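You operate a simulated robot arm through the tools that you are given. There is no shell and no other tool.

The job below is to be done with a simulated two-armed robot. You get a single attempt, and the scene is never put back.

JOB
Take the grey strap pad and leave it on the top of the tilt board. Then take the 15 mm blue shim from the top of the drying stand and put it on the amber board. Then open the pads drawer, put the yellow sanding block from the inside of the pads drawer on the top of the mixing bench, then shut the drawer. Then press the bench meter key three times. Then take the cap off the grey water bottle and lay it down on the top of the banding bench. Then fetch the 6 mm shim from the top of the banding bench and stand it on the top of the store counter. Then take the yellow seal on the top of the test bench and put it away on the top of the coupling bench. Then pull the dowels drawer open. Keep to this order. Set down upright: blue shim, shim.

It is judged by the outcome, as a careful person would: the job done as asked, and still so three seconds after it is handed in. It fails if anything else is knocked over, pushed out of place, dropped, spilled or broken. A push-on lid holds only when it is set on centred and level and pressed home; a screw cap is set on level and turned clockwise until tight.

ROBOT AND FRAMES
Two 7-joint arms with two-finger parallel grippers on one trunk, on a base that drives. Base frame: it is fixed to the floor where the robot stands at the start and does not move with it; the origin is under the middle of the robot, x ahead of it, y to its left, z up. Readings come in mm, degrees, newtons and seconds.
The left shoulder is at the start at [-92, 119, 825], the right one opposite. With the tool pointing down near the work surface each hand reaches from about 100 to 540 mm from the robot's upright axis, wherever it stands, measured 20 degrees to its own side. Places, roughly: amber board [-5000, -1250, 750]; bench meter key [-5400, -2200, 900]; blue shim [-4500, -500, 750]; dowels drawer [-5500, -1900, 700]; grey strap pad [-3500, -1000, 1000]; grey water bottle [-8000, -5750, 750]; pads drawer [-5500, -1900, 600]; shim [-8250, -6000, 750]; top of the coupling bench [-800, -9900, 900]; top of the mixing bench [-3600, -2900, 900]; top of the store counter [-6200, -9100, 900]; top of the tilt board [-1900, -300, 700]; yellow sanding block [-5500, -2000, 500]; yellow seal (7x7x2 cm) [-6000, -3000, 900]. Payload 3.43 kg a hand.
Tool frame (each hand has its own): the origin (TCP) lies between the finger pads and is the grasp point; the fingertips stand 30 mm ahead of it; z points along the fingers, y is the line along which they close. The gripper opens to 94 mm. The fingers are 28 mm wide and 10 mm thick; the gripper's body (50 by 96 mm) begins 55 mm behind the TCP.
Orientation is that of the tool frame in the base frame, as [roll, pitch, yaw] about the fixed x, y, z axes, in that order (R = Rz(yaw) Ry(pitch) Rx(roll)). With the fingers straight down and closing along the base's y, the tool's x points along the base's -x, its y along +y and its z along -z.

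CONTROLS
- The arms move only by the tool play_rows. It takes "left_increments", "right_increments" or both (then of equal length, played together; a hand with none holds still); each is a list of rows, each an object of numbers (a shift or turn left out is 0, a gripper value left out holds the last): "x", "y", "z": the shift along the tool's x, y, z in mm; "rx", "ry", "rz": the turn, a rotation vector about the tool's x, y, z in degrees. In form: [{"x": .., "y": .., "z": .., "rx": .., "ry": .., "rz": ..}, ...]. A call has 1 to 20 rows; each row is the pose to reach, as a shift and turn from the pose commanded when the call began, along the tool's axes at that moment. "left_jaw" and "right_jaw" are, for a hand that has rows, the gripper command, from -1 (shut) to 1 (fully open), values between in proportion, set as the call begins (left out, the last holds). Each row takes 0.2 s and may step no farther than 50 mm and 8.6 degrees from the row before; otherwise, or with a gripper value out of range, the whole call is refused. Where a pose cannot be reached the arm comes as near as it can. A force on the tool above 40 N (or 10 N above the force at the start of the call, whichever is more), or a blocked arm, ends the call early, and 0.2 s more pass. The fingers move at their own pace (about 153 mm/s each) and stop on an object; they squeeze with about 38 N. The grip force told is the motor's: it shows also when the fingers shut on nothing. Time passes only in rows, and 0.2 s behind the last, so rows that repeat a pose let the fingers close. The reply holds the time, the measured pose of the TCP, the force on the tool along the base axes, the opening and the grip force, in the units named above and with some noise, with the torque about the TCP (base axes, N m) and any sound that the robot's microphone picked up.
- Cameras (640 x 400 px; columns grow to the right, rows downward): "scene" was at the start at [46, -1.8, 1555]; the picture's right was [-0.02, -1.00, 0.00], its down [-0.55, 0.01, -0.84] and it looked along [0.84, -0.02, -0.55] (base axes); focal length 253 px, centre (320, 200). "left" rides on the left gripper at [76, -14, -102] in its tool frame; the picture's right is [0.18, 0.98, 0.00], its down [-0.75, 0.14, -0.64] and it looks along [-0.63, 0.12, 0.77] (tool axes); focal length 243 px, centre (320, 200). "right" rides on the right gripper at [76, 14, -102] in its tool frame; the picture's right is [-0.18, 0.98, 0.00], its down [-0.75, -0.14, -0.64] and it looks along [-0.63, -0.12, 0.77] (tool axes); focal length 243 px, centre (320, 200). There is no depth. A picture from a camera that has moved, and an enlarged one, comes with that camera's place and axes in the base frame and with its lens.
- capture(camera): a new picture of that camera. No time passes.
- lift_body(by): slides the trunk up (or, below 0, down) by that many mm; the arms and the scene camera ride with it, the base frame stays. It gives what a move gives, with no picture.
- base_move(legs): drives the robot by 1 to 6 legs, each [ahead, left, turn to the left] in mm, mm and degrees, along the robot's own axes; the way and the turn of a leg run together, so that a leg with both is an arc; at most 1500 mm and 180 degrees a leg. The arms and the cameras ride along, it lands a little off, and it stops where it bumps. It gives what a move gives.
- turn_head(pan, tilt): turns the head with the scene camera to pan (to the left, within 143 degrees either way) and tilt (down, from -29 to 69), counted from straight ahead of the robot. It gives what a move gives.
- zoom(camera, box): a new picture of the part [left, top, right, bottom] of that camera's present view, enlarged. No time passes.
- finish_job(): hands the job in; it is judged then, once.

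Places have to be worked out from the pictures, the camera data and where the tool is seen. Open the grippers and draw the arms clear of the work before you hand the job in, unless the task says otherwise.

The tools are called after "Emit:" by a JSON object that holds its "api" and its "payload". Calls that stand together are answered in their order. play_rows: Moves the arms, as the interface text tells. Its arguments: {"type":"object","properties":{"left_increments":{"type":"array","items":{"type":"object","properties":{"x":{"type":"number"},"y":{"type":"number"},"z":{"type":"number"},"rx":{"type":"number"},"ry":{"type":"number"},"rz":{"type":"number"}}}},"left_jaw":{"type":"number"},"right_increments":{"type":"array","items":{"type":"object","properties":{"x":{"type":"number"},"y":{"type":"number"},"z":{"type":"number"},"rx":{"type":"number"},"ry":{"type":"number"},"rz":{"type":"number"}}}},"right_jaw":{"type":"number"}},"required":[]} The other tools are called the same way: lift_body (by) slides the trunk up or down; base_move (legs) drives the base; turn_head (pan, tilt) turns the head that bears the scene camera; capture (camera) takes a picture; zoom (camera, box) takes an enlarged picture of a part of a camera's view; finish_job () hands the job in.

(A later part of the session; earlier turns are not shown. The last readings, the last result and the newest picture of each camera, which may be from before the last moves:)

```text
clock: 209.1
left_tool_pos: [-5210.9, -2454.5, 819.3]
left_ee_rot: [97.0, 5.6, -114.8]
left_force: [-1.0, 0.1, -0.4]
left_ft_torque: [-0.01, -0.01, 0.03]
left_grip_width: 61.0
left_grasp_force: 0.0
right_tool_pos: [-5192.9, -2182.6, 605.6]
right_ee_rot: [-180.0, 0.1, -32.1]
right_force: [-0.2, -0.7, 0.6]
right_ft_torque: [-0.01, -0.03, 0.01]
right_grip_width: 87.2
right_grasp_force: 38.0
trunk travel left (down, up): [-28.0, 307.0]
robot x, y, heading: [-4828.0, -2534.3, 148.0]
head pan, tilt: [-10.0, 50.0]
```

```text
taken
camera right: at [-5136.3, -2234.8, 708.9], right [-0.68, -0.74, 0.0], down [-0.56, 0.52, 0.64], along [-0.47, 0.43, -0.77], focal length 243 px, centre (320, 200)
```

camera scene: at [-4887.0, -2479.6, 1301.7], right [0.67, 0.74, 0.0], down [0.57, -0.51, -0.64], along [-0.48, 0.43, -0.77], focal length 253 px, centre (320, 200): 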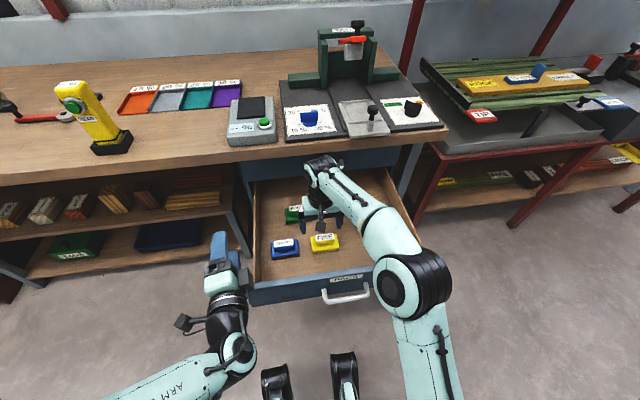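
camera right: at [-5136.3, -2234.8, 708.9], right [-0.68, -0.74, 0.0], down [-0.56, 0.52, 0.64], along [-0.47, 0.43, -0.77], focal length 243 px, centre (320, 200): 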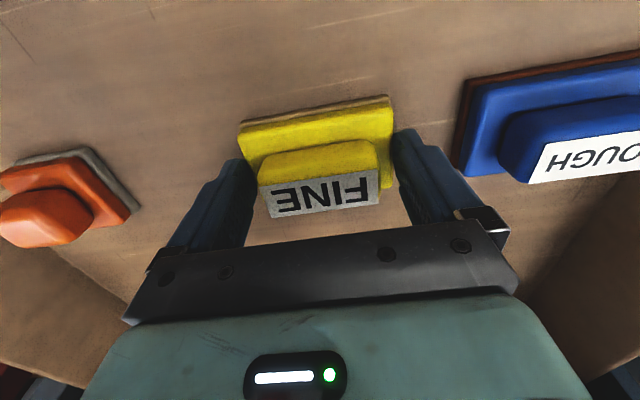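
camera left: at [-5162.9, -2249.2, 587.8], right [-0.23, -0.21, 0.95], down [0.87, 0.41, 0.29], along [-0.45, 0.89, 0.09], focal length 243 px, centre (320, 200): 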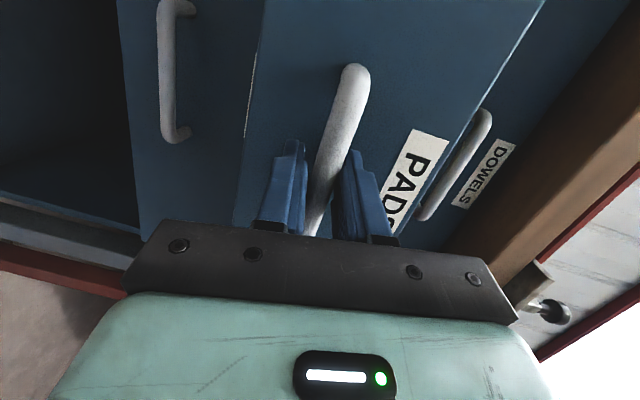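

It gripped the base's sides (87 mm) by the very tips. I reopen, go 10 mm deeper for a firmer hold, and close again.

Emit:
{"api": "play_rows", "payload": {"right_increments": [{"z": 0}, {"z": 0}, {"z": 5}, {"z": 10}, {"z": 10}], "right_jaw": 1}}

Emit:
{"api": "play_rows", "payload": {"right_increments": [{"z": 0}, {"z": 0}, {"z": 0}, {"z": 0}], "right_jaw": -1}}

Emit:
{"api": "play_rows", "payload": {"right_increments": [{"z": -15}, {"z": -50}, {"z": -95}, {"z": -140}, {"z": -180}]}}

Emit:
{"api": "capture", "payload": {"camera": "right"}}

```text
clock: 210.2
left_tool_pos: [-5211.5, -2453.9, 819.1]
left_ee_rot: [96.9, 5.6, -114.8]
left_force: [-0.4, -0.5, 1.5]
left_ft_torque: [0.0, -0.01, -0.03]
left_grip_width: 61.2
left_grasp_force: 0.1
right_tool_pos: [-5194.3, -2183.3, 596.2]
right_ee_rot: [179.9, 0.1, -32.1]
right_force: [-0.2, 0.7, -0.6]
right_ft_torque: [0.0, -0.02, 0.02]
right_grip_width: 94.2
right_grasp_force: 0.0
trunk travel left (down, up): [-28.0, 307.0]
robot x, y, heading: [-4828.7, -2535.0, 148.0]
head pan, tilt: [-10.0, 50.0]
```

```text
clock: 211.2
left_tool_pos: [-5210.9, -2454.7, 819.3]
left_ee_rot: [97.0, 5.6, -114.9]
left_force: [-0.1, 0.0, -0.5]
left_ft_torque: [0.01, -0.03, 0.01]
left_grip_width: 61.1
left_grasp_force: 0.1
right_tool_pos: [-5194.5, -2182.0, 597.2]
right_ee_rot: [179.8, 0.1, -32.0]
right_force: [-0.6, 0.3, 0.8]
right_ft_torque: [0.08, -0.04, 0.0]
right_grip_width: 89.0
right_grasp_force: 38.2
trunk travel left (down, up): [-28.0, 307.0]
robot x, y, heading: [-4827.3, -2535.7, 148.0]
head pan, tilt: [-10.0, 50.0]
```

```text
clock: 212.4
left_tool_pos: [-5212.0, -2454.4, 819.2]
left_ee_rot: [97.0, 5.6, -114.8]
left_force: [0.0, 0.1, -0.5]
left_ft_torque: [-0.02, 0.02, -0.01]
left_grip_width: 61.3
left_grasp_force: 0.0
right_tool_pos: [-5194.9, -2184.3, 778.7]
right_ee_rot: [179.9, 0.1, -32.0]
right_force: [-0.2, 0.8, -1.2]
right_ft_torque: [-0.02, 0.0, -0.01]
right_grip_width: 89.4
right_grasp_force: 37.6
trunk travel left (down, up): [-28.0, 307.0]
robot x, y, heading: [-4829.1, -2531.7, 148.2]
head pan, tilt: [-10.0, 50.0]
```

```text
taken
camera right: at [-5138.9, -2235.5, 881.0], right [-0.68, -0.74, 0.0], down [-0.56, 0.52, 0.64], along [-0.47, 0.43, -0.77], focal length 243 px, centre (320, 200)
```

right: 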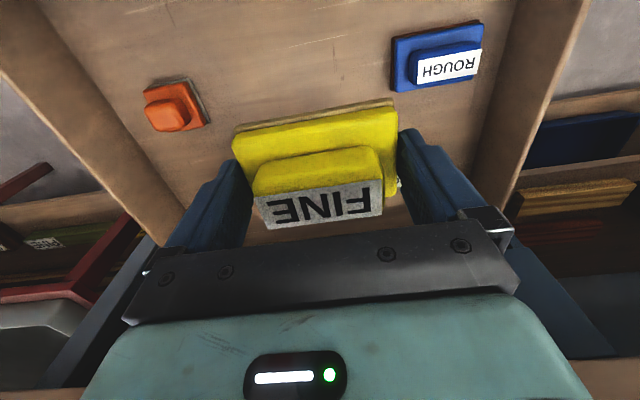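

The block is held. I retract the hand, back the base 260 mm away from the drawer, turn round to the mixing bench and look.

Emit:
{"api": "play_rows", "payload": {"right_increments": [{"x": 45}, {"x": 90}, {"x": 130}]}}

Emit:
{"api": "base_move", "payload": {"legs": [[-260, 0, 0], [0, 0, 180]]}}

Emit:
{"api": "lift_body", "payload": {"by": 200}}

Emit:
{"api": "turn_head", "payload": {"pan": 0, "tilt": 35}}

Emit:
{"api": "capture", "payload": {"camera": "scene"}}

```text
clock: 213.2
left_tool_pos: [-5212.1, -2454.7, 819.3]
left_ee_rot: [97.1, 5.5, -114.7]
left_force: [-0.5, 0.6, 0.8]
left_ft_torque: [0.02, -0.01, -0.01]
left_grip_width: 61.1
left_grasp_force: 0.1
right_tool_pos: [-5082.3, -2253.2, 778.3]
right_ee_rot: [179.9, 0.2, -32.2]
right_force: [0.0, 0.1, -1.7]
right_ft_torque: [0.02, -0.06, -0.04]
right_grip_width: 89.3
right_grasp_force: 38.4
trunk travel left (down, up): [-28.0, 307.0]
robot x, y, heading: [-4830.1, -2533.0, 148.3]
head pan, tilt: [-10.0, 50.0]
```

```text
clock: 222.4
left_tool_pos: [-4226.5, -2748.9, 819.2]
left_ee_rot: [97.1, 5.6, 64.8]
left_force: [0.8, 0.0, 0.3]
left_ft_torque: [-0.03, -0.01, 0.01]
left_grip_width: 61.1
left_grasp_force: 0.1
right_tool_pos: [-4354.5, -2949.8, 777.8]
right_ee_rot: [180.0, 0.1, 147.6]
right_force: [0.0, -0.3, -0.9]
right_ft_torque: [-0.02, -0.02, 0.02]
right_grip_width: 89.1
right_grasp_force: 37.5
trunk travel left (down, up): [-28.0, 307.0]
robot x, y, heading: [-4608.2, -2668.0, -32.0]
head pan, tilt: [-10.0, 50.0]
```

```text
clock: 224.6
left_tool_pos: [-4227.5, -2748.0, 1018.7]
left_ee_rot: [97.0, 5.5, 64.8]
left_force: [-0.1, 0.3, -0.4]
left_ft_torque: [-0.01, -0.01, -0.03]
left_grip_width: 61.0
left_grasp_force: 0.0
right_tool_pos: [-4356.4, -2950.4, 977.2]
right_ee_rot: [179.9, 0.0, 147.6]
right_force: [-0.1, -0.7, -0.6]
right_ft_torque: [-0.03, 0.0, -0.01]
right_grip_width: 89.0
right_grasp_force: 37.8
trunk travel left (down, up): [-228.0, 107.0]
robot x, y, heading: [-4610.7, -2669.3, -32.2]
head pan, tilt: [-10.0, 50.0]
```

```text
clock: 225.4
left_tool_pos: [-4226.4, -2747.5, 1020.0]
left_ee_rot: [97.0, 5.6, 64.8]
left_force: [-0.5, -0.1, -0.2]
left_ft_torque: [0.01, -0.01, -0.01]
left_grip_width: 61.2
left_grasp_force: 0.0
right_tool_pos: [-4355.2, -2949.2, 978.6]
right_ee_rot: [179.9, 0.2, 147.6]
right_force: [0.6, 1.2, -1.1]
right_ft_torque: [-0.03, 0.0, 0.01]
right_grip_width: 89.1
right_grasp_force: 37.9
trunk travel left (down, up): [-228.0, 107.0]
robot x, y, heading: [-4608.1, -2668.3, -31.9]
head pan, tilt: [0.0, 35.0]
```

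```text
taken
camera scene: at [-4569.3, -2692.8, 1530.2], right [-0.53, -0.85, 0.0], down [-0.49, 0.31, -0.82], along [0.69, -0.44, -0.57], focal length 253 px, centre (320, 200)
```

scene: 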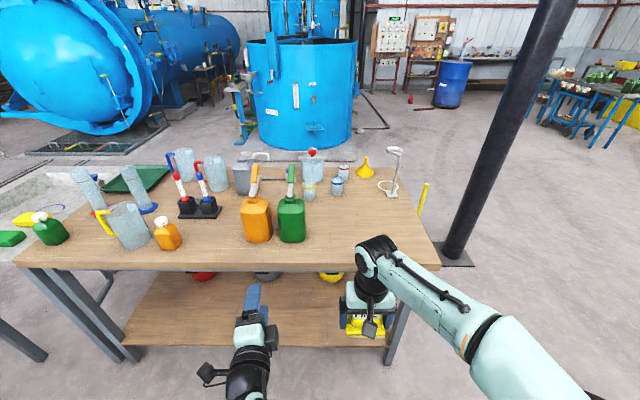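

The bench has free space on its front right. I raise and retract the left hand away from the cans, then drive ahead 215 mm (and 50 mm right).

Emit:
{"api": "play_rows", "payload": {"left_increments": [{"y": 40, "z": -15}, {"y": 80, "z": -30}, {"y": 120, "z": -45}, {"y": 160, "z": -60}, {"y": 195, "z": -70}]}}

Emit:
{"api": "base_move", "payload": {"legs": [[0, -50, 0], [215, 0, 0]]}}

Emit:
{"api": "turn_head", "payload": {"pan": -10, "tilt": 45}}

Emit:
{"api": "capture", "payload": {"camera": "scene"}}

Emit:
{"api": "capture", "payload": {"camera": "right"}}

```text
clock: 226.6
left_tool_pos: [-4259.3, -2711.5, 1219.4]
left_ee_rot: [97.0, 5.6, 64.9]
left_force: [1.1, -0.7, -0.3]
left_ft_torque: [0.01, 0.0, 0.0]
left_grip_width: 61.1
left_grasp_force: 0.1
right_tool_pos: [-4356.7, -2949.9, 979.3]
right_ee_rot: [179.9, 0.1, 147.6]
right_force: [0.3, 0.5, -0.9]
right_ft_torque: [0.01, 0.01, -0.02]
right_grip_width: 89.2
right_grasp_force: 37.7
trunk travel left (down, up): [-228.0, 107.0]
robot x, y, heading: [-4604.7, -2671.3, -32.1]
head pan, tilt: [0.0, 35.0]
```

```text
clock: 229.0
left_tool_pos: [-4100.4, -2867.7, 1220.0]
left_ee_rot: [97.0, 5.6, 65.3]
left_force: [-0.2, -0.6, -0.1]
left_ft_torque: [0.0, -0.02, 0.06]
left_grip_width: 61.0
left_grasp_force: 0.1
right_tool_pos: [-4194.9, -3105.3, 977.7]
right_ee_rot: [179.9, 0.1, 148.0]
right_force: [-0.2, 0.5, -1.3]
right_ft_torque: [0.01, 0.02, -0.02]
right_grip_width: 89.2
right_grasp_force: 37.9
trunk travel left (down, up): [-228.0, 107.0]
robot x, y, heading: [-4448.9, -2826.3, -31.8]
head pan, tilt: [0.0, 35.0]
```

```text
clock: 229.7
left_tool_pos: [-4100.3, -2867.4, 1219.8]
left_ee_rot: [96.9, 5.5, 65.3]
left_force: [0.2, -0.9, -0.2]
left_ft_torque: [0.03, 0.01, -0.01]
left_grip_width: 61.1
left_grasp_force: 0.1
right_tool_pos: [-4194.8, -3104.0, 978.1]
right_ee_rot: [179.9, 0.2, 148.0]
right_force: [0.5, -0.9, -1.1]
right_ft_torque: [-0.02, 0.02, -0.01]
right_grip_width: 89.1
right_grasp_force: 38.5
trunk travel left (down, up): [-228.0, 107.0]
robot x, y, heading: [-4448.4, -2827.9, -31.8]
head pan, tilt: [-10.0, 45.0]
```

```text
taken
camera scene: at [-4424.7, -2857.4, 1515.5], right [-0.67, -0.75, 0.0], down [-0.53, 0.47, -0.71], along [0.53, -0.47, -0.71], focal length 253 px, centre (320, 200)
```

scene: 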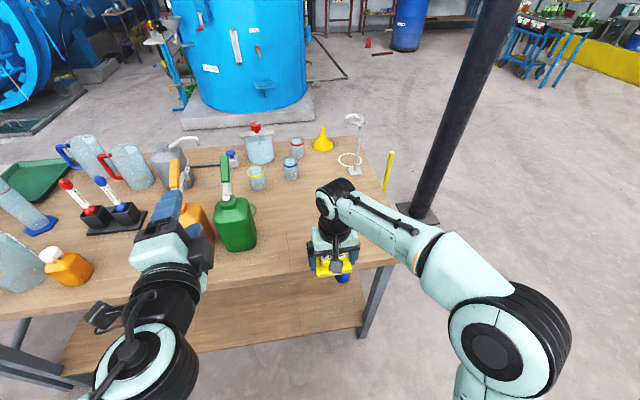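

```text
taken
camera right: at [-4252.7, -3051.4, 1080.4], right [0.68, 0.74, 0.0], down [0.56, -0.52, 0.64], along [0.47, -0.43, -0.77], focal length 243 px, centre (320, 200)
```

right: 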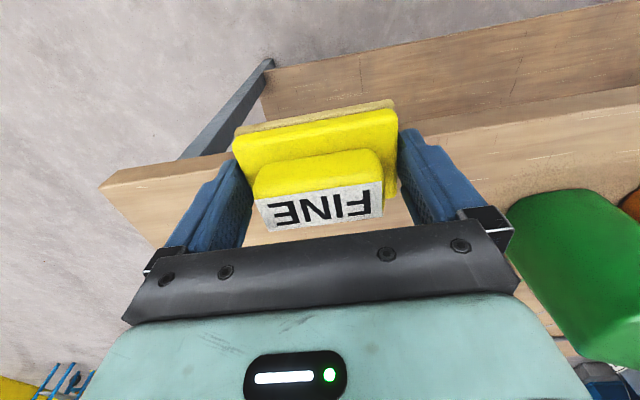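

I extend the block ~130 mm ahead over the free table area and begin lowering toward the table.

Emit:
{"api": "play_rows", "payload": {"right_increments": [{"x": -43, "y": -3}, {"x": -86, "y": -6}, {"x": -129, "y": -8}, {"x": -129, "y": -8, "z": 10}, {"x": -129, "y": -8, "z": 16}, {"x": -129, "y": -8, "z": 16}]}}

Emit:
{"api": "capture", "payload": {"camera": "right"}}

Emit:
{"api": "zoom", "payload": {"camera": "scene", "box": [240, 150, 440, 290]}}

```text
clock: 231.1
left_tool_pos: [-4100.5, -2867.3, 1220.1]
left_ee_rot: [96.9, 5.6, 65.3]
left_force: [-0.7, -0.7, -0.1]
left_ft_torque: [-0.02, 0.01, 0.01]
left_grip_width: 61.1
left_grasp_force: 0.2
right_tool_pos: [-4090.7, -3177.8, 960.8]
right_ee_rot: [179.8, 0.1, 148.0]
right_force: [-0.2, 0.4, -2.1]
right_ft_torque: [-0.02, 0.02, -0.01]
right_grip_width: 89.1
right_grasp_force: 38.0
trunk travel left (down, up): [-228.0, 107.0]
robot x, y, heading: [-4446.9, -2825.8, -32.1]
head pan, tilt: [-10.0, 45.0]
```

```text
taken
camera right: at [-4147.9, -3125.0, 1064.6], right [0.68, 0.74, 0.0], down [0.56, -0.52, 0.64], along [0.47, -0.43, -0.77], focal length 243 px, centre (320, 200)
```

right: 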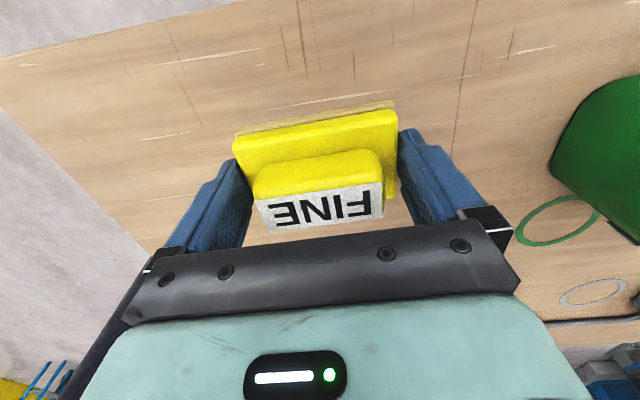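

```text
2.86 times, centred on (340, 220) of scene
camera zoom: at [-4424.8, -2857.4, 1515.5], right [-0.67, -0.75, 0.0], down [-0.53, 0.47, -0.71], along [0.53, -0.47, -0.71], focal length 724 px, centre (263, 143)
```

zoom: 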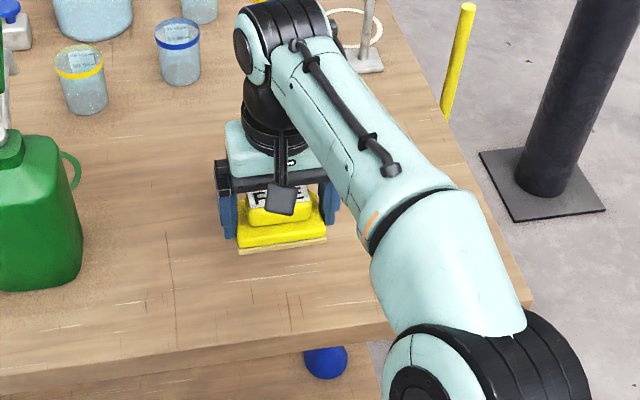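

Clear area below. I lower in small steps and watch the force.

Emit:
{"api": "play_rows", "payload": {"right_increments": [{"z": 4}, {"z": 8}, {"z": 11}, {"z": 14}]}}

Emit:
{"api": "play_rows", "payload": {"right_increments": [{"z": 3}, {"z": 6}, {"z": 8}, {"z": 10}]}}

Emit:
{"api": "zoom", "payload": {"camera": "scene", "box": [240, 150, 440, 290]}}

```text
clock: 232.1
left_tool_pos: [-4101.0, -2867.2, 1219.0]
left_ee_rot: [97.0, 5.6, 65.2]
left_force: [0.7, 0.0, 0.3]
left_ft_torque: [-0.03, 0.02, -0.02]
left_grip_width: 61.3
left_grasp_force: 0.0
right_tool_pos: [-4091.2, -3179.0, 948.8]
right_ee_rot: [179.8, 0.0, 148.1]
right_force: [-0.1, 0.1, -0.3]
right_ft_torque: [0.04, -0.04, 0.03]
right_grip_width: 88.9
right_grasp_force: 38.2
trunk travel left (down, up): [-228.0, 107.0]
robot x, y, heading: [-4450.8, -2829.2, -31.7]
head pan, tilt: [-10.0, 45.0]
```

```text
clock: 233.1
left_tool_pos: [-4100.0, -2867.6, 1219.9]
left_ee_rot: [97.0, 5.6, 65.3]
left_force: [0.5, -0.5, -1.0]
left_ft_torque: [0.0, -0.02, 0.02]
left_grip_width: 61.1
left_grasp_force: 0.0
right_tool_pos: [-4089.1, -3179.5, 936.7]
right_ee_rot: [179.9, 0.2, 148.0]
right_force: [-0.4, -0.2, -0.9]
right_ft_torque: [-0.02, -0.01, 0.01]
right_grip_width: 89.3
right_grasp_force: 37.6
trunk travel left (down, up): [-228.0, 107.0]
robot x, y, heading: [-4447.9, -2827.7, -31.7]
head pan, tilt: [-10.0, 45.0]
```

```text
2.86 times, centred on (340, 220) of scene
camera zoom: at [-4424.6, -2857.5, 1515.4], right [-0.67, -0.75, 0.0], down [-0.53, 0.47, -0.71], along [0.53, -0.47, -0.71], focal length 724 px, centre (263, 143)
```

zoom: 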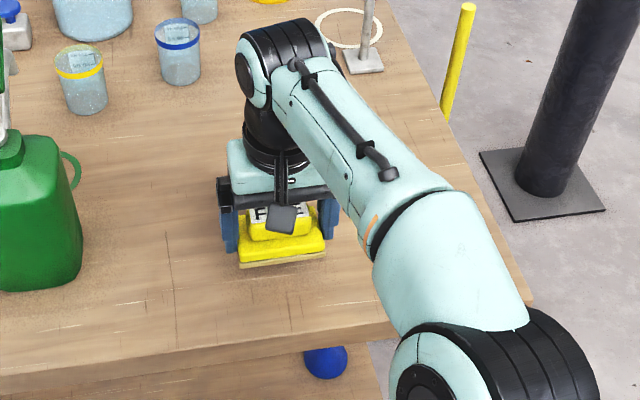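

Emit:
{"api": "play_rows", "payload": {"right_increments": [{"z": 3}, {"z": 6}, {"z": 8}, {"z": 10}]}}

Emit:
{"api": "play_rows", "payload": {"right_increments": [{"z": 2}, {"z": 4}, {"z": 6}, {"z": 8}]}}

Emit:
{"api": "zoom", "payload": {"camera": "scene", "box": [240, 150, 440, 290]}}

```text
clock: 234.1
left_tool_pos: [-4100.1, -2867.0, 1219.8]
left_ee_rot: [97.0, 5.6, 65.2]
left_force: [0.0, -0.1, -0.6]
left_ft_torque: [0.0, 0.0, -0.02]
left_grip_width: 61.1
left_grasp_force: 0.0
right_tool_pos: [-4088.7, -3181.0, 926.4]
right_ee_rot: [180.0, 0.1, 148.0]
right_force: [0.3, -0.4, -1.4]
right_ft_torque: [-0.04, -0.01, -0.02]
right_grip_width: 88.8
right_grasp_force: 38.1
trunk travel left (down, up): [-228.0, 107.0]
robot x, y, heading: [-4450.5, -2824.0, -31.9]
head pan, tilt: [-10.0, 45.0]
```

```text
clock: 235.1
left_tool_pos: [-4099.7, -2867.6, 1219.7]
left_ee_rot: [96.9, 5.6, 65.3]
left_force: [-0.8, 0.2, 0.3]
left_ft_torque: [-0.01, 0.04, 0.0]
left_grip_width: 61.0
left_grasp_force: 0.0
right_tool_pos: [-4090.0, -3180.5, 920.7]
right_ee_rot: [179.8, 0.1, 148.0]
right_force: [0.0, 0.1, -0.7]
right_ft_torque: [-0.04, -0.01, -0.01]
right_grip_width: 89.2
right_grasp_force: 38.0
trunk travel left (down, up): [-228.0, 107.0]
robot x, y, heading: [-4445.3, -2824.4, -31.9]
head pan, tilt: [-10.0, 45.0]
```

```text
2.86 times, centred on (340, 220) of scene
camera zoom: at [-4424.6, -2857.5, 1515.4], right [-0.67, -0.75, 0.0], down [-0.53, 0.47, -0.71], along [0.53, -0.47, -0.71], focal length 724 px, centre (263, 143)
```

zoom: 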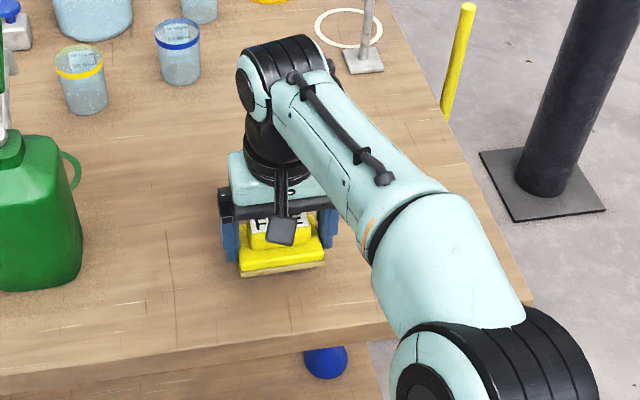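

No contact yet; continuing down.

Emit:
{"api": "play_rows", "payload": {"right_increments": [{"z": 3}, {"z": 6}, {"z": 9}, {"z": 12}]}}

Emit:
{"api": "play_rows", "payload": {"right_increments": [{"z": 2}, {"z": 4}, {"z": 6}, {"z": 8}]}}

Emit:
{"api": "zoom", "payload": {"camera": "scene", "box": [240, 150, 440, 290]}}

```text
clock: 236.1
left_tool_pos: [-4100.8, -2867.3, 1220.2]
left_ee_rot: [96.9, 5.6, 65.3]
left_force: [0.7, -0.4, -0.3]
left_ft_torque: [-0.02, -0.01, 0.02]
left_grip_width: 61.2
left_grasp_force: 0.0
right_tool_pos: [-4090.7, -3180.4, 909.2]
right_ee_rot: [179.9, 0.1, 148.0]
right_force: [-0.5, 0.7, -1.6]
right_ft_torque: [0.01, -0.02, 0.03]
right_grip_width: 89.1
right_grasp_force: 37.6
trunk travel left (down, up): [-228.0, 107.0]
robot x, y, heading: [-4453.6, -2826.1, -31.8]
head pan, tilt: [-10.0, 45.0]
```

```text
clock: 237.1
left_tool_pos: [-4100.8, -2868.2, 1220.3]
left_ee_rot: [96.9, 5.6, 65.3]
left_force: [0.4, -0.4, -0.8]
left_ft_torque: [0.01, -0.01, -0.02]
left_grip_width: 60.7
left_grasp_force: 0.0
right_tool_pos: [-4089.8, -3180.4, 901.0]
right_ee_rot: [179.9, 0.2, 148.0]
right_force: [0.0, -1.0, -1.2]
right_ft_torque: [0.0, -0.04, 0.0]
right_grip_width: 89.1
right_grasp_force: 38.3
trunk travel left (down, up): [-228.0, 107.0]
robot x, y, heading: [-4449.3, -2827.2, -31.9]
head pan, tilt: [-10.0, 45.0]
```

```text
2.86 times, centred on (340, 220) of scene
camera zoom: at [-4424.6, -2857.5, 1515.4], right [-0.67, -0.75, 0.0], down [-0.53, 0.47, -0.71], along [0.53, -0.47, -0.71], focal length 724 px, centre (263, 143)
```

zoom: 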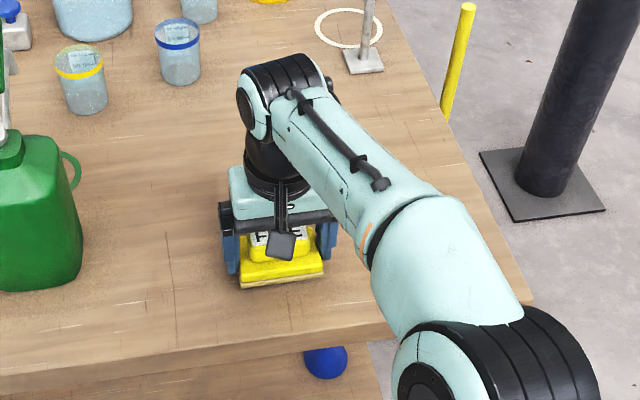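

Emit:
{"api": "play_rows", "payload": {"right_increments": [{"z": 2}, {"z": 4}, {"z": 6}, {"z": 8}]}}

Emit:
{"api": "play_rows", "payload": {"right_increments": [{"z": 2}, {"z": 4}, {"z": 6}, {"z": 8}]}}

Emit:
{"api": "capture", "payload": {"camera": "right"}}

```text
clock: 238.1
left_tool_pos: [-4101.7, -2867.4, 1218.7]
left_ee_rot: [96.9, 5.6, 65.2]
left_force: [0.2, 0.2, -0.1]
left_ft_torque: [0.03, 0.02, -0.01]
left_grip_width: 61.2
left_grasp_force: 0.1
right_tool_pos: [-4089.8, -3179.4, 893.2]
right_ee_rot: [179.9, 0.1, 148.0]
right_force: [-1.4, 1.8, 7.0]
right_ft_torque: [-0.01, 0.16, 0.0]
right_grip_width: 89.0
right_grasp_force: 38.0
trunk travel left (down, up): [-228.0, 107.0]
robot x, y, heading: [-4448.2, -2823.1, -31.8]
head pan, tilt: [-10.0, 45.0]
```

```text
clock: 239.1
left_tool_pos: [-4101.0, -2867.1, 1220.5]
left_ee_rot: [96.9, 5.6, 65.1]
left_force: [0.0, -0.5, 0.3]
left_ft_torque: [0.0, -0.03, 0.01]
left_grip_width: 60.8
left_grasp_force: 0.2
right_tool_pos: [-4090.3, -3180.5, 890.5]
right_ee_rot: [179.8, 0.7, 147.9]
right_force: [-4.2, 3.3, 9.1]
right_ft_torque: [-0.23, 0.56, -0.28]
right_grip_width: 89.3
right_grasp_force: 37.6
trunk travel left (down, up): [-228.0, 107.0]
robot x, y, heading: [-4448.5, -2827.8, -31.7]
head pan, tilt: [-10.0, 45.0]
stopped in row 4 (right hand): the force on the tool passed its limit at 41 N (the readings are from after the stop); the commanded pose is now the measured one
```

```text
taken
camera right: at [-4147.9, -3126.5, 991.8], right [0.68, 0.73, 0.01], down [0.56, -0.52, 0.65], along [0.48, -0.44, -0.76], focal length 243 px, centre (320, 200)
```

right: 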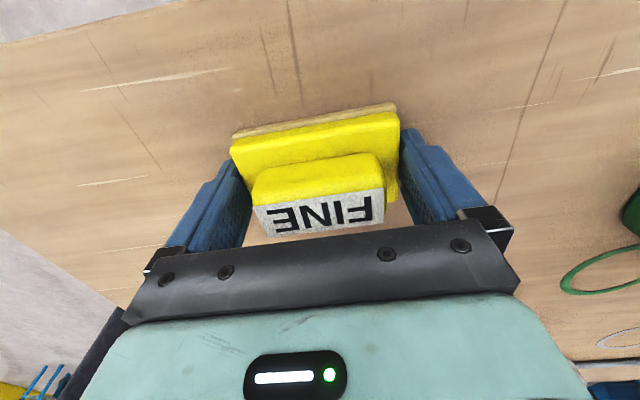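

Firm contact with the bench. I open the jaw and rise straight up.

Emit:
{"api": "play_rows", "payload": {"right_increments": [{"z": -2}, {"z": -2}, {"z": -2}], "right_jaw": 1}}

Emit:
{"api": "play_rows", "payload": {"right_increments": [{"z": -15}, {"z": -50}, {"z": -95}, {"z": -130}, {"z": -130, "x": 45}, {"z": -130, "x": 90}, {"z": -130, "x": 130}]}}

Emit:
{"api": "zoom", "payload": {"camera": "scene", "box": [240, 150, 440, 290]}}

```text
clock: 239.9
left_tool_pos: [-4099.9, -2866.5, 1219.6]
left_ee_rot: [97.0, 5.7, 65.3]
left_force: [-0.4, -0.5, -0.1]
left_ft_torque: [0.04, -0.02, -0.01]
left_grip_width: 61.0
left_grasp_force: 0.0
right_tool_pos: [-4088.6, -3182.4, 890.2]
right_ee_rot: [179.9, 0.7, 147.9]
right_force: [-0.5, -0.3, 0.7]
right_ft_torque: [0.01, -0.01, 0.0]
right_grip_width: 94.0
right_grasp_force: 0.0
trunk travel left (down, up): [-228.0, 107.0]
robot x, y, heading: [-4450.0, -2822.8, -31.9]
head pan, tilt: [-10.0, 45.0]
```

```text
clock: 241.5
left_tool_pos: [-4100.9, -2866.9, 1221.0]
left_ee_rot: [96.9, 5.6, 65.3]
left_force: [0.5, 0.0, -0.8]
left_ft_torque: [0.02, 0.0, 0.01]
left_grip_width: 61.2
left_grasp_force: 0.0
right_tool_pos: [-4203.3, -3110.0, 1020.3]
right_ee_rot: [179.8, 0.7, 147.9]
right_force: [-0.8, 0.2, 0.1]
right_ft_torque: [-0.02, -0.02, 0.01]
right_grip_width: 94.1
right_grasp_force: 0.1
right hand out of reach, approached as far as the arm can: row 4
trunk travel left (down, up): [-228.0, 107.0]
robot x, y, heading: [-4450.3, -2829.4, -31.8]
head pan, tilt: [-10.0, 45.0]
```

```text
2.86 times, centred on (340, 220) of scene
camera zoom: at [-4426.2, -2857.2, 1515.5], right [-0.67, -0.75, 0.0], down [-0.53, 0.47, -0.71], along [0.53, -0.47, -0.71], focal length 724 px, centre (263, 143)
```

zoom: 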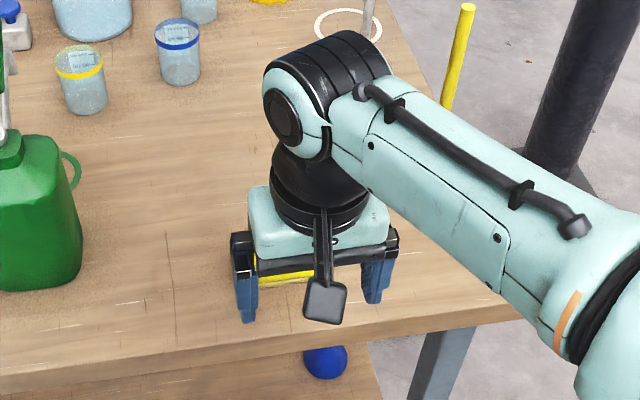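

The block is on the mixing bench. Now I go back: reverse, turn round and line the left hand up with the drawer's middle, lowering the trunk.

Emit:
{"api": "base_move", "payload": {"legs": [[-230, 0, 0], [0, 0, 180], [0, -320, 0]]}}

Emit:
{"api": "play_rows", "payload": {"right_increments": [{"x": 40, "y": -25}, {"x": 80, "y": -50}, {"x": 120, "y": -75}]}}

Emit:
{"api": "lift_body", "payload": {"by": -200}}

Emit:
{"api": "turn_head", "payload": {"pan": 10, "tilt": 45}}

Emit:
{"api": "capture", "payload": {"camera": "scene"}}

```text
clock: 253.6
left_tool_pos: [-4834.7, -2397.1, 1220.1]
left_ee_rot: [97.0, 5.6, -114.6]
left_force: [0.0, 0.2, 0.2]
left_ft_torque: [0.0, 0.0, 0.02]
left_grip_width: 61.0
left_grasp_force: 0.1
right_tool_pos: [-4733.0, -2154.2, 1019.3]
right_ee_rot: [179.8, 0.7, -31.9]
right_force: [0.1, 0.0, -0.5]
right_ft_torque: [-0.03, -0.05, 0.02]
right_grip_width: 93.9
right_grasp_force: 0.1
trunk travel left (down, up): [-228.0, 107.0]
robot x, y, heading: [-4485.5, -2435.1, 148.6]
head pan, tilt: [-10.0, 45.0]
```

```text
clock: 254.3
left_tool_pos: [-4832.4, -2398.4, 1220.1]
left_ee_rot: [96.9, 5.6, -114.6]
left_force: [0.0, 0.0, 0.0]
left_ft_torque: [-0.02, -0.01, -0.03]
left_grip_width: 61.1
left_grasp_force: 0.0
right_tool_pos: [-4592.5, -2155.1, 1021.6]
right_ee_rot: [179.8, 0.8, -31.9]
right_force: [-0.1, -0.3, -0.8]
right_ft_torque: [-0.02, 0.03, -0.02]
right_grip_width: 94.0
right_grasp_force: 0.0
trunk travel left (down, up): [-228.0, 107.0]
robot x, y, heading: [-4483.2, -2433.0, 148.3]
head pan, tilt: [-10.0, 45.0]
```

```text
clock: 256.5
left_tool_pos: [-4834.7, -2398.0, 1020.6]
left_ee_rot: [96.9, 5.7, -114.6]
left_force: [-0.1, 0.9, 0.8]
left_ft_torque: [0.01, -0.03, -0.01]
left_grip_width: 61.1
left_grasp_force: 0.0
right_tool_pos: [-4591.4, -2155.0, 817.6]
right_ee_rot: [179.8, 0.7, -31.9]
right_force: [0.7, -0.3, -0.4]
right_ft_torque: [0.02, 0.02, -0.01]
right_grip_width: 93.9
right_grasp_force: 0.0
trunk travel left (down, up): [-28.0, 307.0]
robot x, y, heading: [-4485.3, -2437.1, 148.4]
head pan, tilt: [-10.0, 45.0]
```

```text
clock: 257.4
left_tool_pos: [-4835.1, -2397.4, 1019.4]
left_ee_rot: [97.0, 5.6, -114.6]
left_force: [-0.5, -0.4, 0.5]
left_ft_torque: [0.01, 0.03, 0.02]
left_grip_width: 61.2
left_grasp_force: 0.0
right_tool_pos: [-4591.5, -2152.1, 817.3]
right_ee_rot: [179.9, 0.8, -31.9]
right_force: [0.3, 0.3, -0.1]
right_ft_torque: [0.0, 0.01, 0.0]
right_grip_width: 93.8
right_grasp_force: 0.1
trunk travel left (down, up): [-28.0, 307.0]
robot x, y, heading: [-4485.5, -2442.1, 148.1]
head pan, tilt: [10.0, 45.0]
```

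```text
taken
camera scene: at [-4560.8, -2406.2, 1308.7], right [0.37, 0.93, 0.0], down [0.66, -0.26, -0.71], along [-0.66, 0.26, -0.71], focal length 253 px, centre (320, 200)
```

scene: 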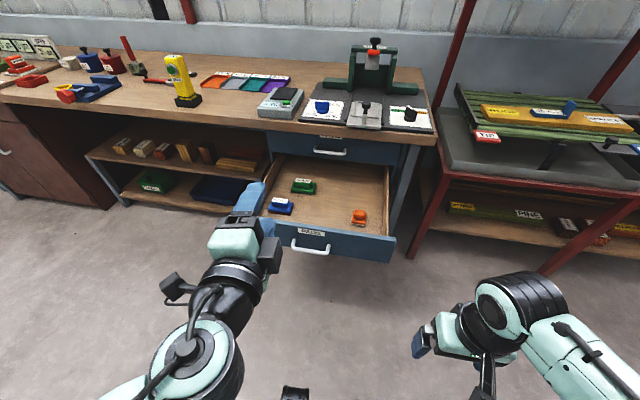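

Handle at ~[-5028, -2258, 596], straight before the left hand. I close the left fingers and lower the hand to face height (z≈630), ready to push above the handle bar.

Emit:
{"api": "play_rows", "payload": {"left_increments": [{"x": 2, "y": -37, "z": 20}, {"x": 4, "y": -74, "z": 40}, {"x": 7, "y": -110, "z": 60}, {"x": 9, "y": -147, "z": 80}, {"x": 11, "y": -184, "z": 100}, {"x": 13, "y": -220, "z": 120}, {"x": 16, "y": -257, "z": 140}, {"x": 18, "y": -294, "z": 160}, {"x": 20, "y": -330, "z": 180}, {"x": 22, "y": -367, "z": 198}, {"x": 22, "y": -367, "z": 198}], "left_jaw": -1}}

Emit:
{"api": "capture", "payload": {"camera": "left"}}

Emit:
{"api": "capture", "payload": {"camera": "scene"}}

```text
clock: 259.8
left_tool_pos: [-4965.1, -2322.7, 629.1]
left_ee_rot: [96.9, 5.8, -114.8]
left_force: [-0.1, 0.0, -0.6]
left_ft_torque: [-0.02, -0.04, -0.01]
left_grip_width: 0.1
left_grasp_force: 33.0
left hand out of reach, approached as far as the arm can: row 9
right_tool_pos: [-4591.3, -2155.2, 818.8]
right_ee_rot: [179.9, 0.8, -31.9]
right_force: [-0.3, 0.1, 0.1]
right_ft_torque: [0.03, -0.01, -0.02]
right_grip_width: 94.0
right_grasp_force: 0.1
trunk travel left (down, up): [-28.0, 307.0]
robot x, y, heading: [-4486.3, -2435.8, 148.3]
head pan, tilt: [10.0, 45.0]
```

```text
taken
camera left: at [-4902.6, -2434.5, 621.2], right [-0.23, -0.21, 0.95], down [0.87, 0.4, 0.29], along [-0.44, 0.89, 0.09], focal length 243 px, centre (320, 200)
```

left: 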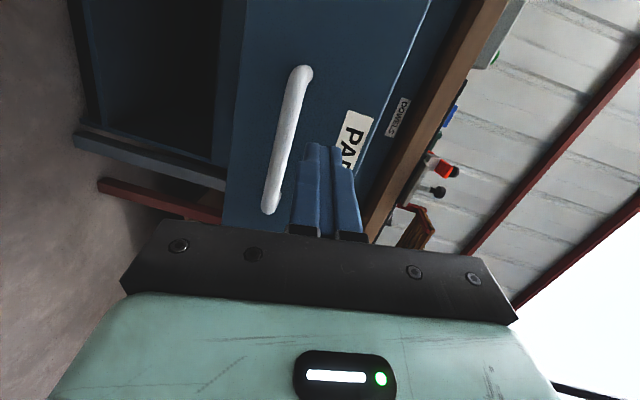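

```text
taken
camera scene: at [-4562.2, -2408.3, 1308.6], right [0.37, 0.93, 0.0], down [0.66, -0.26, -0.71], along [-0.66, 0.26, -0.71], focal length 253 px, centre (320, 200)
```

scene: 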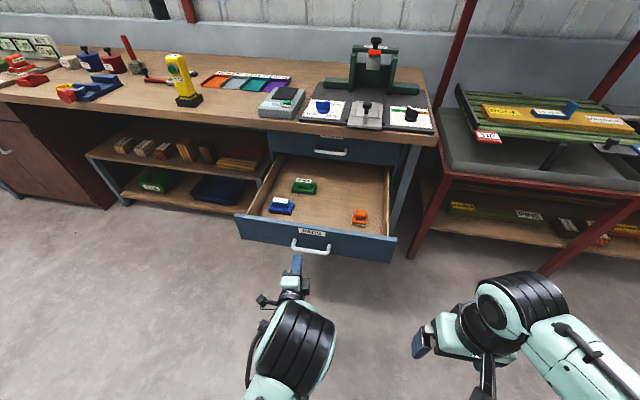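

The closed fingertips point at the face just above the handle bar, centred. I drive forward to push the drawer, first 300 mm.

Emit:
{"api": "base_move", "payload": {"legs": [[300, 0, 0]]}}

Emit:
{"api": "capture", "payload": {"camera": "scene"}}

Emit:
{"api": "capture", "payload": {"camera": "left"}}

```text
clock: 261.8
left_tool_pos: [-5211.4, -2169.9, 629.5]
left_ee_rot: [97.0, 5.6, -114.7]
left_force: [0.1, 0.6, 0.2]
left_ft_torque: [0.02, 0.0, -0.01]
left_grip_width: 0.0
left_grasp_force: 32.5
right_tool_pos: [-4837.0, -2001.2, 817.4]
right_ee_rot: [179.8, 0.6, -32.0]
right_force: [-0.8, 0.0, -0.2]
right_ft_torque: [0.01, 0.0, -0.01]
right_grip_width: 94.0
right_grasp_force: 0.2
trunk travel left (down, up): [-28.0, 307.0]
robot x, y, heading: [-4732.6, -2288.6, 148.3]
head pan, tilt: [10.0, 45.0]
```

```text
taken
camera scene: at [-4807.7, -2253.5, 1308.6], right [0.37, 0.93, 0.0], down [0.66, -0.26, -0.71], along [-0.66, 0.26, -0.71], focal length 253 px, centre (320, 200)
```

scene: 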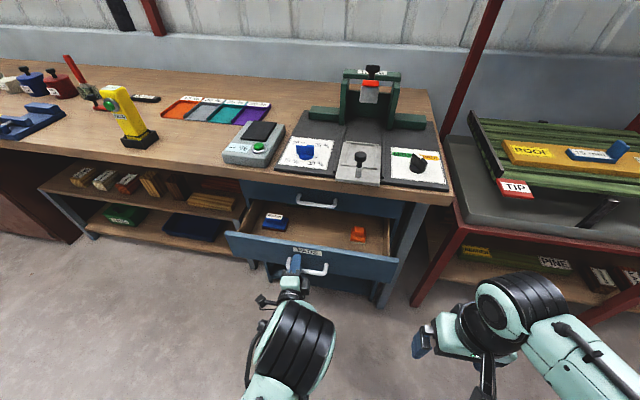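

```text
taken
camera left: at [-5148.9, -2281.5, 621.6], right [-0.22, -0.2, 0.95], down [0.87, 0.4, 0.29], along [-0.44, 0.89, 0.09], focal length 243 px, centre (320, 200)
```

left: 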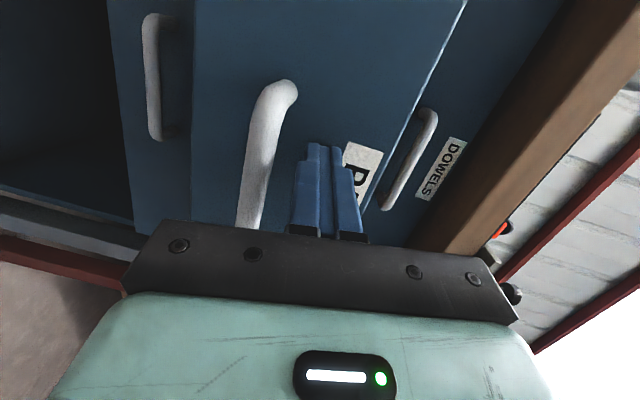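

The drawer slides in. I push the remaining ~160 mm.

Emit:
{"api": "base_move", "payload": {"legs": [[158, 0, 0]]}}

Emit:
{"api": "capture", "payload": {"camera": "left"}}

Emit:
{"api": "zoom", "payload": {"camera": "scene", "box": [200, 150, 420, 310]}}

```text
clock: 263.1
left_tool_pos: [-5343.1, -2089.1, 630.6]
left_ee_rot: [97.0, 5.7, -114.7]
left_force: [-0.3, 0.5, -0.5]
left_ft_torque: [-0.01, -0.03, 0.0]
left_grip_width: 0.1
left_grasp_force: 32.4
right_tool_pos: [-4969.9, -1919.5, 818.5]
right_ee_rot: [179.9, 0.6, -32.0]
right_force: [0.4, 0.0, 0.1]
right_ft_torque: [-0.01, -0.03, -0.01]
right_grip_width: 93.7
right_grasp_force: 0.1
trunk travel left (down, up): [-28.0, 307.0]
robot x, y, heading: [-4863.2, -2205.3, 148.5]
head pan, tilt: [10.0, 45.0]
```

```text
taken
camera left: at [-5280.8, -2200.3, 621.5], right [-0.22, -0.2, 0.95], down [0.87, 0.4, 0.29], along [-0.44, 0.89, 0.09], focal length 243 px, centre (320, 200)
```

left: 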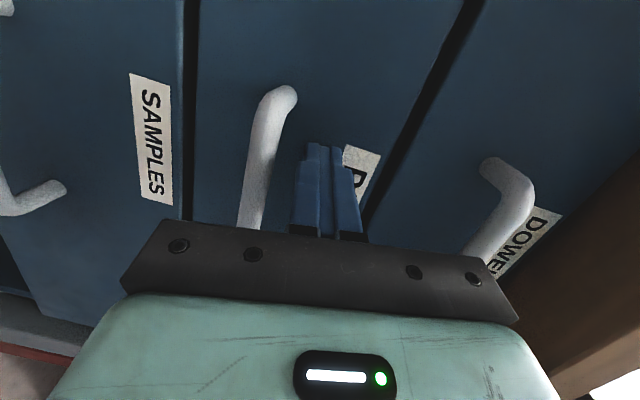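

```text
2.50 times, centred on (310, 230) of scene
camera zoom: at [-4939.7, -2171.9, 1308.6], right [0.37, 0.93, 0.0], down [0.66, -0.26, -0.71], along [-0.66, 0.26, -0.71], focal length 633 px, centre (345, 125)
```

zoom: 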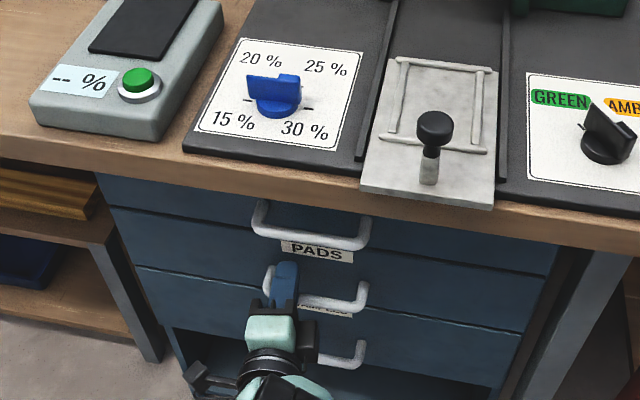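

It looks nearly shut. I push a little more with the arm to make sure it's home.

Emit:
{"api": "play_rows", "payload": {"left_increments": [{"x": -1, "y": 1, "z": 5}, {"x": -1, "y": 1, "z": 10}, {"x": -2, "y": 2, "z": 15}, {"x": -2, "y": 2, "z": 20}]}}

Emit:
{"api": "capture", "payload": {"camera": "left"}}

```text
clock: 263.9
left_tool_pos: [-5349.1, -2085.1, 629.6]
left_ee_rot: [96.9, 5.6, -114.6]
left_force: [18.4, -9.8, 8.9]
left_ft_torque: [0.29, 0.34, -0.22]
left_grip_width: 0.3
left_grasp_force: 33.0
right_tool_pos: [-4967.1, -1920.6, 818.5]
right_ee_rot: [179.9, 0.8, -31.9]
right_force: [-0.5, 0.1, 0.3]
right_ft_torque: [0.02, 0.04, -0.05]
right_grip_width: 93.9
right_grasp_force: 0.0
trunk travel left (down, up): [-28.0, 307.0]
robot x, y, heading: [-4861.5, -2202.7, 148.3]
head pan, tilt: [10.0, 45.0]
stopped in row 3 (left hand): the force on the tool passed its limit at 48 N (the readings are from after the stop); the commanded pose is now the measured one
```

```text
taken
camera left: at [-5287.1, -2196.3, 621.5], right [-0.23, -0.2, 0.95], down [0.87, 0.41, 0.29], along [-0.45, 0.89, 0.08], focal length 243 px, centre (320, 200)
```

left: 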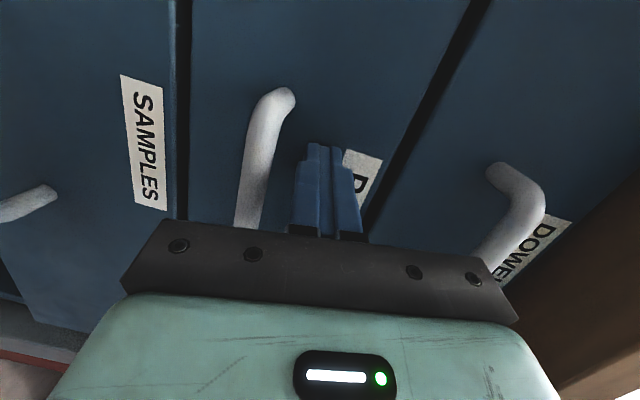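

The drawer is shut (hard stop at 48 N). I back away 260 mm, raise the trunk and return the left hand to pointing down.

Emit:
{"api": "base_move", "payload": {"legs": [[-280, 0, 0]]}}

Emit:
{"api": "lift_body", "payload": {"by": 230}}

Emit:
{"api": "play_rows", "payload": {"left_increments": [{"rx": 4.9, "ry": 4.8, "rz": -4.8, "y": 20, "z": -10}, {"rx": 9.7, "ry": 9.6, "rz": -9.7, "y": 40, "z": -20}, {"rx": 14.6, "ry": 14.4, "rz": -14.5, "y": 60, "z": -30}, {"rx": 19.4, "ry": 19.2, "rz": -19.4, "y": 80, "z": -40}, {"rx": 24.3, "ry": 24.0, "rz": -24.2, "y": 100, "z": -50}, {"rx": 29.2, "ry": 28.8, "rz": -29.1, "y": 120, "z": -60}, {"rx": 34.0, "ry": 33.6, "rz": -33.9, "y": 140, "z": -70}, {"rx": 38.9, "ry": 38.4, "rz": -38.8, "y": 160, "z": -80}, {"rx": 43.8, "ry": 43.2, "rz": -43.6, "y": 180, "z": -90}, {"rx": 48.6, "ry": 48.0, "rz": -48.5, "y": 200, "z": -100}, {"rx": 53.5, "ry": 52.8, "rz": -53.3, "y": 210, "z": -110}, {"rx": 58.3, "ry": 57.6, "rz": -58.2, "y": 220, "z": -120}, {"rx": 63.2, "ry": 62.4, "rz": -63.0, "y": 220, "z": -130}, {"rx": 63.2, "ry": 62.4, "rz": -63.0, "y": 220, "z": -130}], "left_jaw": 1}}

Emit:
{"api": "capture", "payload": {"camera": "scene"}}

```text
clock: 265.9
left_tool_pos: [-5105.6, -2237.6, 628.4]
left_ee_rot: [97.1, 5.6, -114.1]
left_force: [-0.2, 0.3, -0.1]
left_ft_torque: [0.0, 0.0, -0.01]
left_grip_width: 0.1
left_grasp_force: 33.3
right_tool_pos: [-4722.9, -2072.7, 818.5]
right_ee_rot: [179.9, 0.6, -31.6]
right_force: [0.9, -0.8, -0.2]
right_ft_torque: [0.01, 0.0, -0.01]
right_grip_width: 94.1
right_grasp_force: 0.1
trunk travel left (down, up): [-28.0, 307.0]
robot x, y, heading: [-4618.0, -2353.7, 148.5]
head pan, tilt: [10.0, 45.0]
```

```text
clock: 268.3
left_tool_pos: [-5105.5, -2237.5, 857.5]
left_ee_rot: [97.3, 5.5, -114.2]
left_force: [1.1, 0.3, 0.7]
left_ft_torque: [-0.02, -0.01, 0.01]
left_grip_width: 0.2
left_grasp_force: 32.5
right_tool_pos: [-4723.7, -2072.8, 1047.9]
right_ee_rot: [179.9, 0.7, -31.5]
right_force: [0.0, -1.2, -0.4]
right_ft_torque: [-0.02, -0.03, 0.03]
right_grip_width: 94.0
right_grasp_force: 0.1
trunk travel left (down, up): [-258.0, 77.0]
robot x, y, heading: [-4611.4, -2356.8, 148.6]
head pan, tilt: [10.0, 45.0]
```

```text
clock: 271.3
left_tool_pos: [-5023.0, -2297.9, 1091.2]
left_ee_rot: [-179.8, -0.4, -31.4]
left_force: [-0.3, -0.1, -0.7]
left_ft_torque: [-0.03, 0.0, 0.0]
left_grip_width: 94.1
left_grasp_force: 0.1
right_tool_pos: [-4724.2, -2071.7, 1047.5]
right_ee_rot: [179.8, 0.7, -31.7]
right_force: [0.1, 0.0, 1.0]
right_ft_torque: [0.01, 0.01, -0.01]
right_grip_width: 94.2
right_grasp_force: 0.1
trunk travel left (down, up): [-258.0, 77.0]
robot x, y, heading: [-4615.0, -2356.3, 148.3]
head pan, tilt: [10.0, 45.0]
```

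```text
taken
camera scene: at [-4653.9, -2347.6, 1545.8], right [0.36, 0.93, 0.0], down [0.66, -0.26, -0.71], along [-0.66, 0.26, -0.71], focal length 253 px, centre (320, 200)
```

scene: 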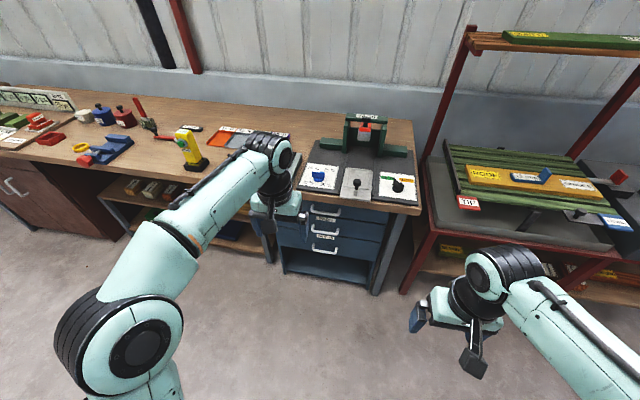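

The left hand is free and pointing down. I shift left 120 mm and ahead 250 mm so it can reach the bench meter's green key.

Emit:
{"api": "base_move", "payload": {"legs": [[0, 120, 0], [250, 0, 0]]}}

Emit:
{"api": "turn_head", "payload": {"pan": 15, "tilt": 45}}

Emit:
{"api": "capture", "payload": {"camera": "scene"}}

Emit:
{"api": "capture", "payload": {"camera": "left"}}

```text
clock: 274.5
left_tool_pos: [-5305.2, -2273.9, 1092.3]
left_ee_rot: [-180.0, -0.3, -31.2]
left_force: [0.2, -0.5, -0.1]
left_ft_torque: [0.01, -0.04, 0.02]
left_grip_width: 93.7
left_grasp_force: 0.0
right_tool_pos: [-5007.0, -2045.2, 1047.6]
right_ee_rot: [179.9, 0.7, -31.4]
right_force: [-0.8, 0.4, -0.8]
right_ft_torque: [0.0, 0.03, -0.02]
right_grip_width: 94.0
right_grasp_force: 0.1
trunk travel left (down, up): [-258.0, 77.0]
robot x, y, heading: [-4898.2, -2327.7, 148.7]
head pan, tilt: [10.0, 45.0]
```

```text
clock: 275.2
left_tool_pos: [-5303.8, -2274.1, 1091.4]
left_ee_rot: [-180.0, -0.3, -31.1]
left_force: [-0.3, 0.5, 0.6]
left_ft_torque: [0.0, 0.03, -0.04]
left_grip_width: 93.8
left_grasp_force: 0.1
right_tool_pos: [-5006.1, -2046.0, 1048.9]
right_ee_rot: [179.9, 0.7, -31.4]
right_force: [0.9, -0.6, -0.7]
right_ft_torque: [0.01, -0.02, 0.02]
right_grip_width: 94.1
right_grasp_force: 0.0
trunk travel left (down, up): [-258.0, 77.0]
robot x, y, heading: [-4894.9, -2329.8, 148.9]
head pan, tilt: [15.0, 45.0]
```

```text
taken
camera scene: at [-4937.0, -2327.9, 1545.8], right [0.28, 0.96, 0.0], down [0.68, -0.2, -0.71], along [-0.68, 0.2, -0.71], focal length 253 px, centre (320, 200)
```

scene: 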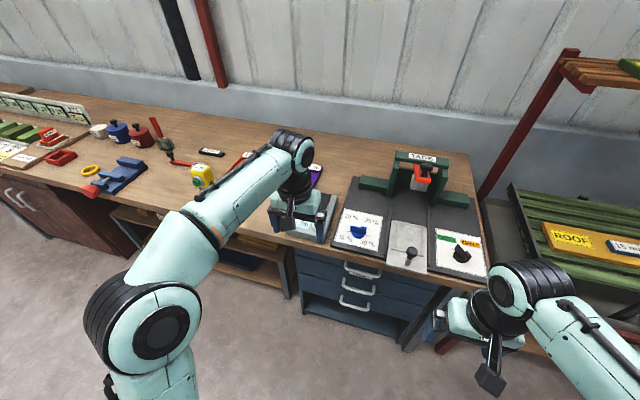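

```text
taken
camera left: at [-5232.6, -2300.3, 1195.9], right [-0.35, -0.94, 0.0], down [-0.72, 0.27, 0.64], along [-0.6, 0.22, -0.77], focal length 243 px, centre (320, 200)
```

left: 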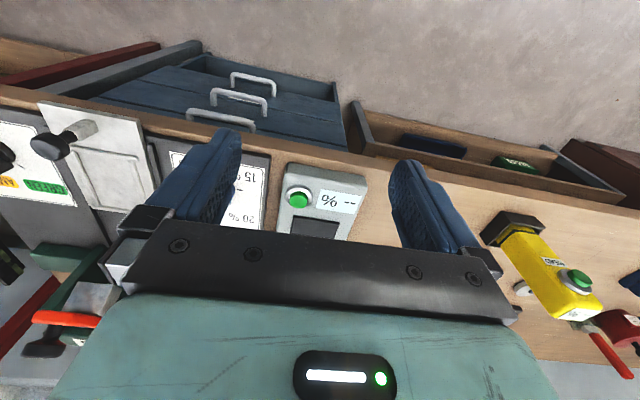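

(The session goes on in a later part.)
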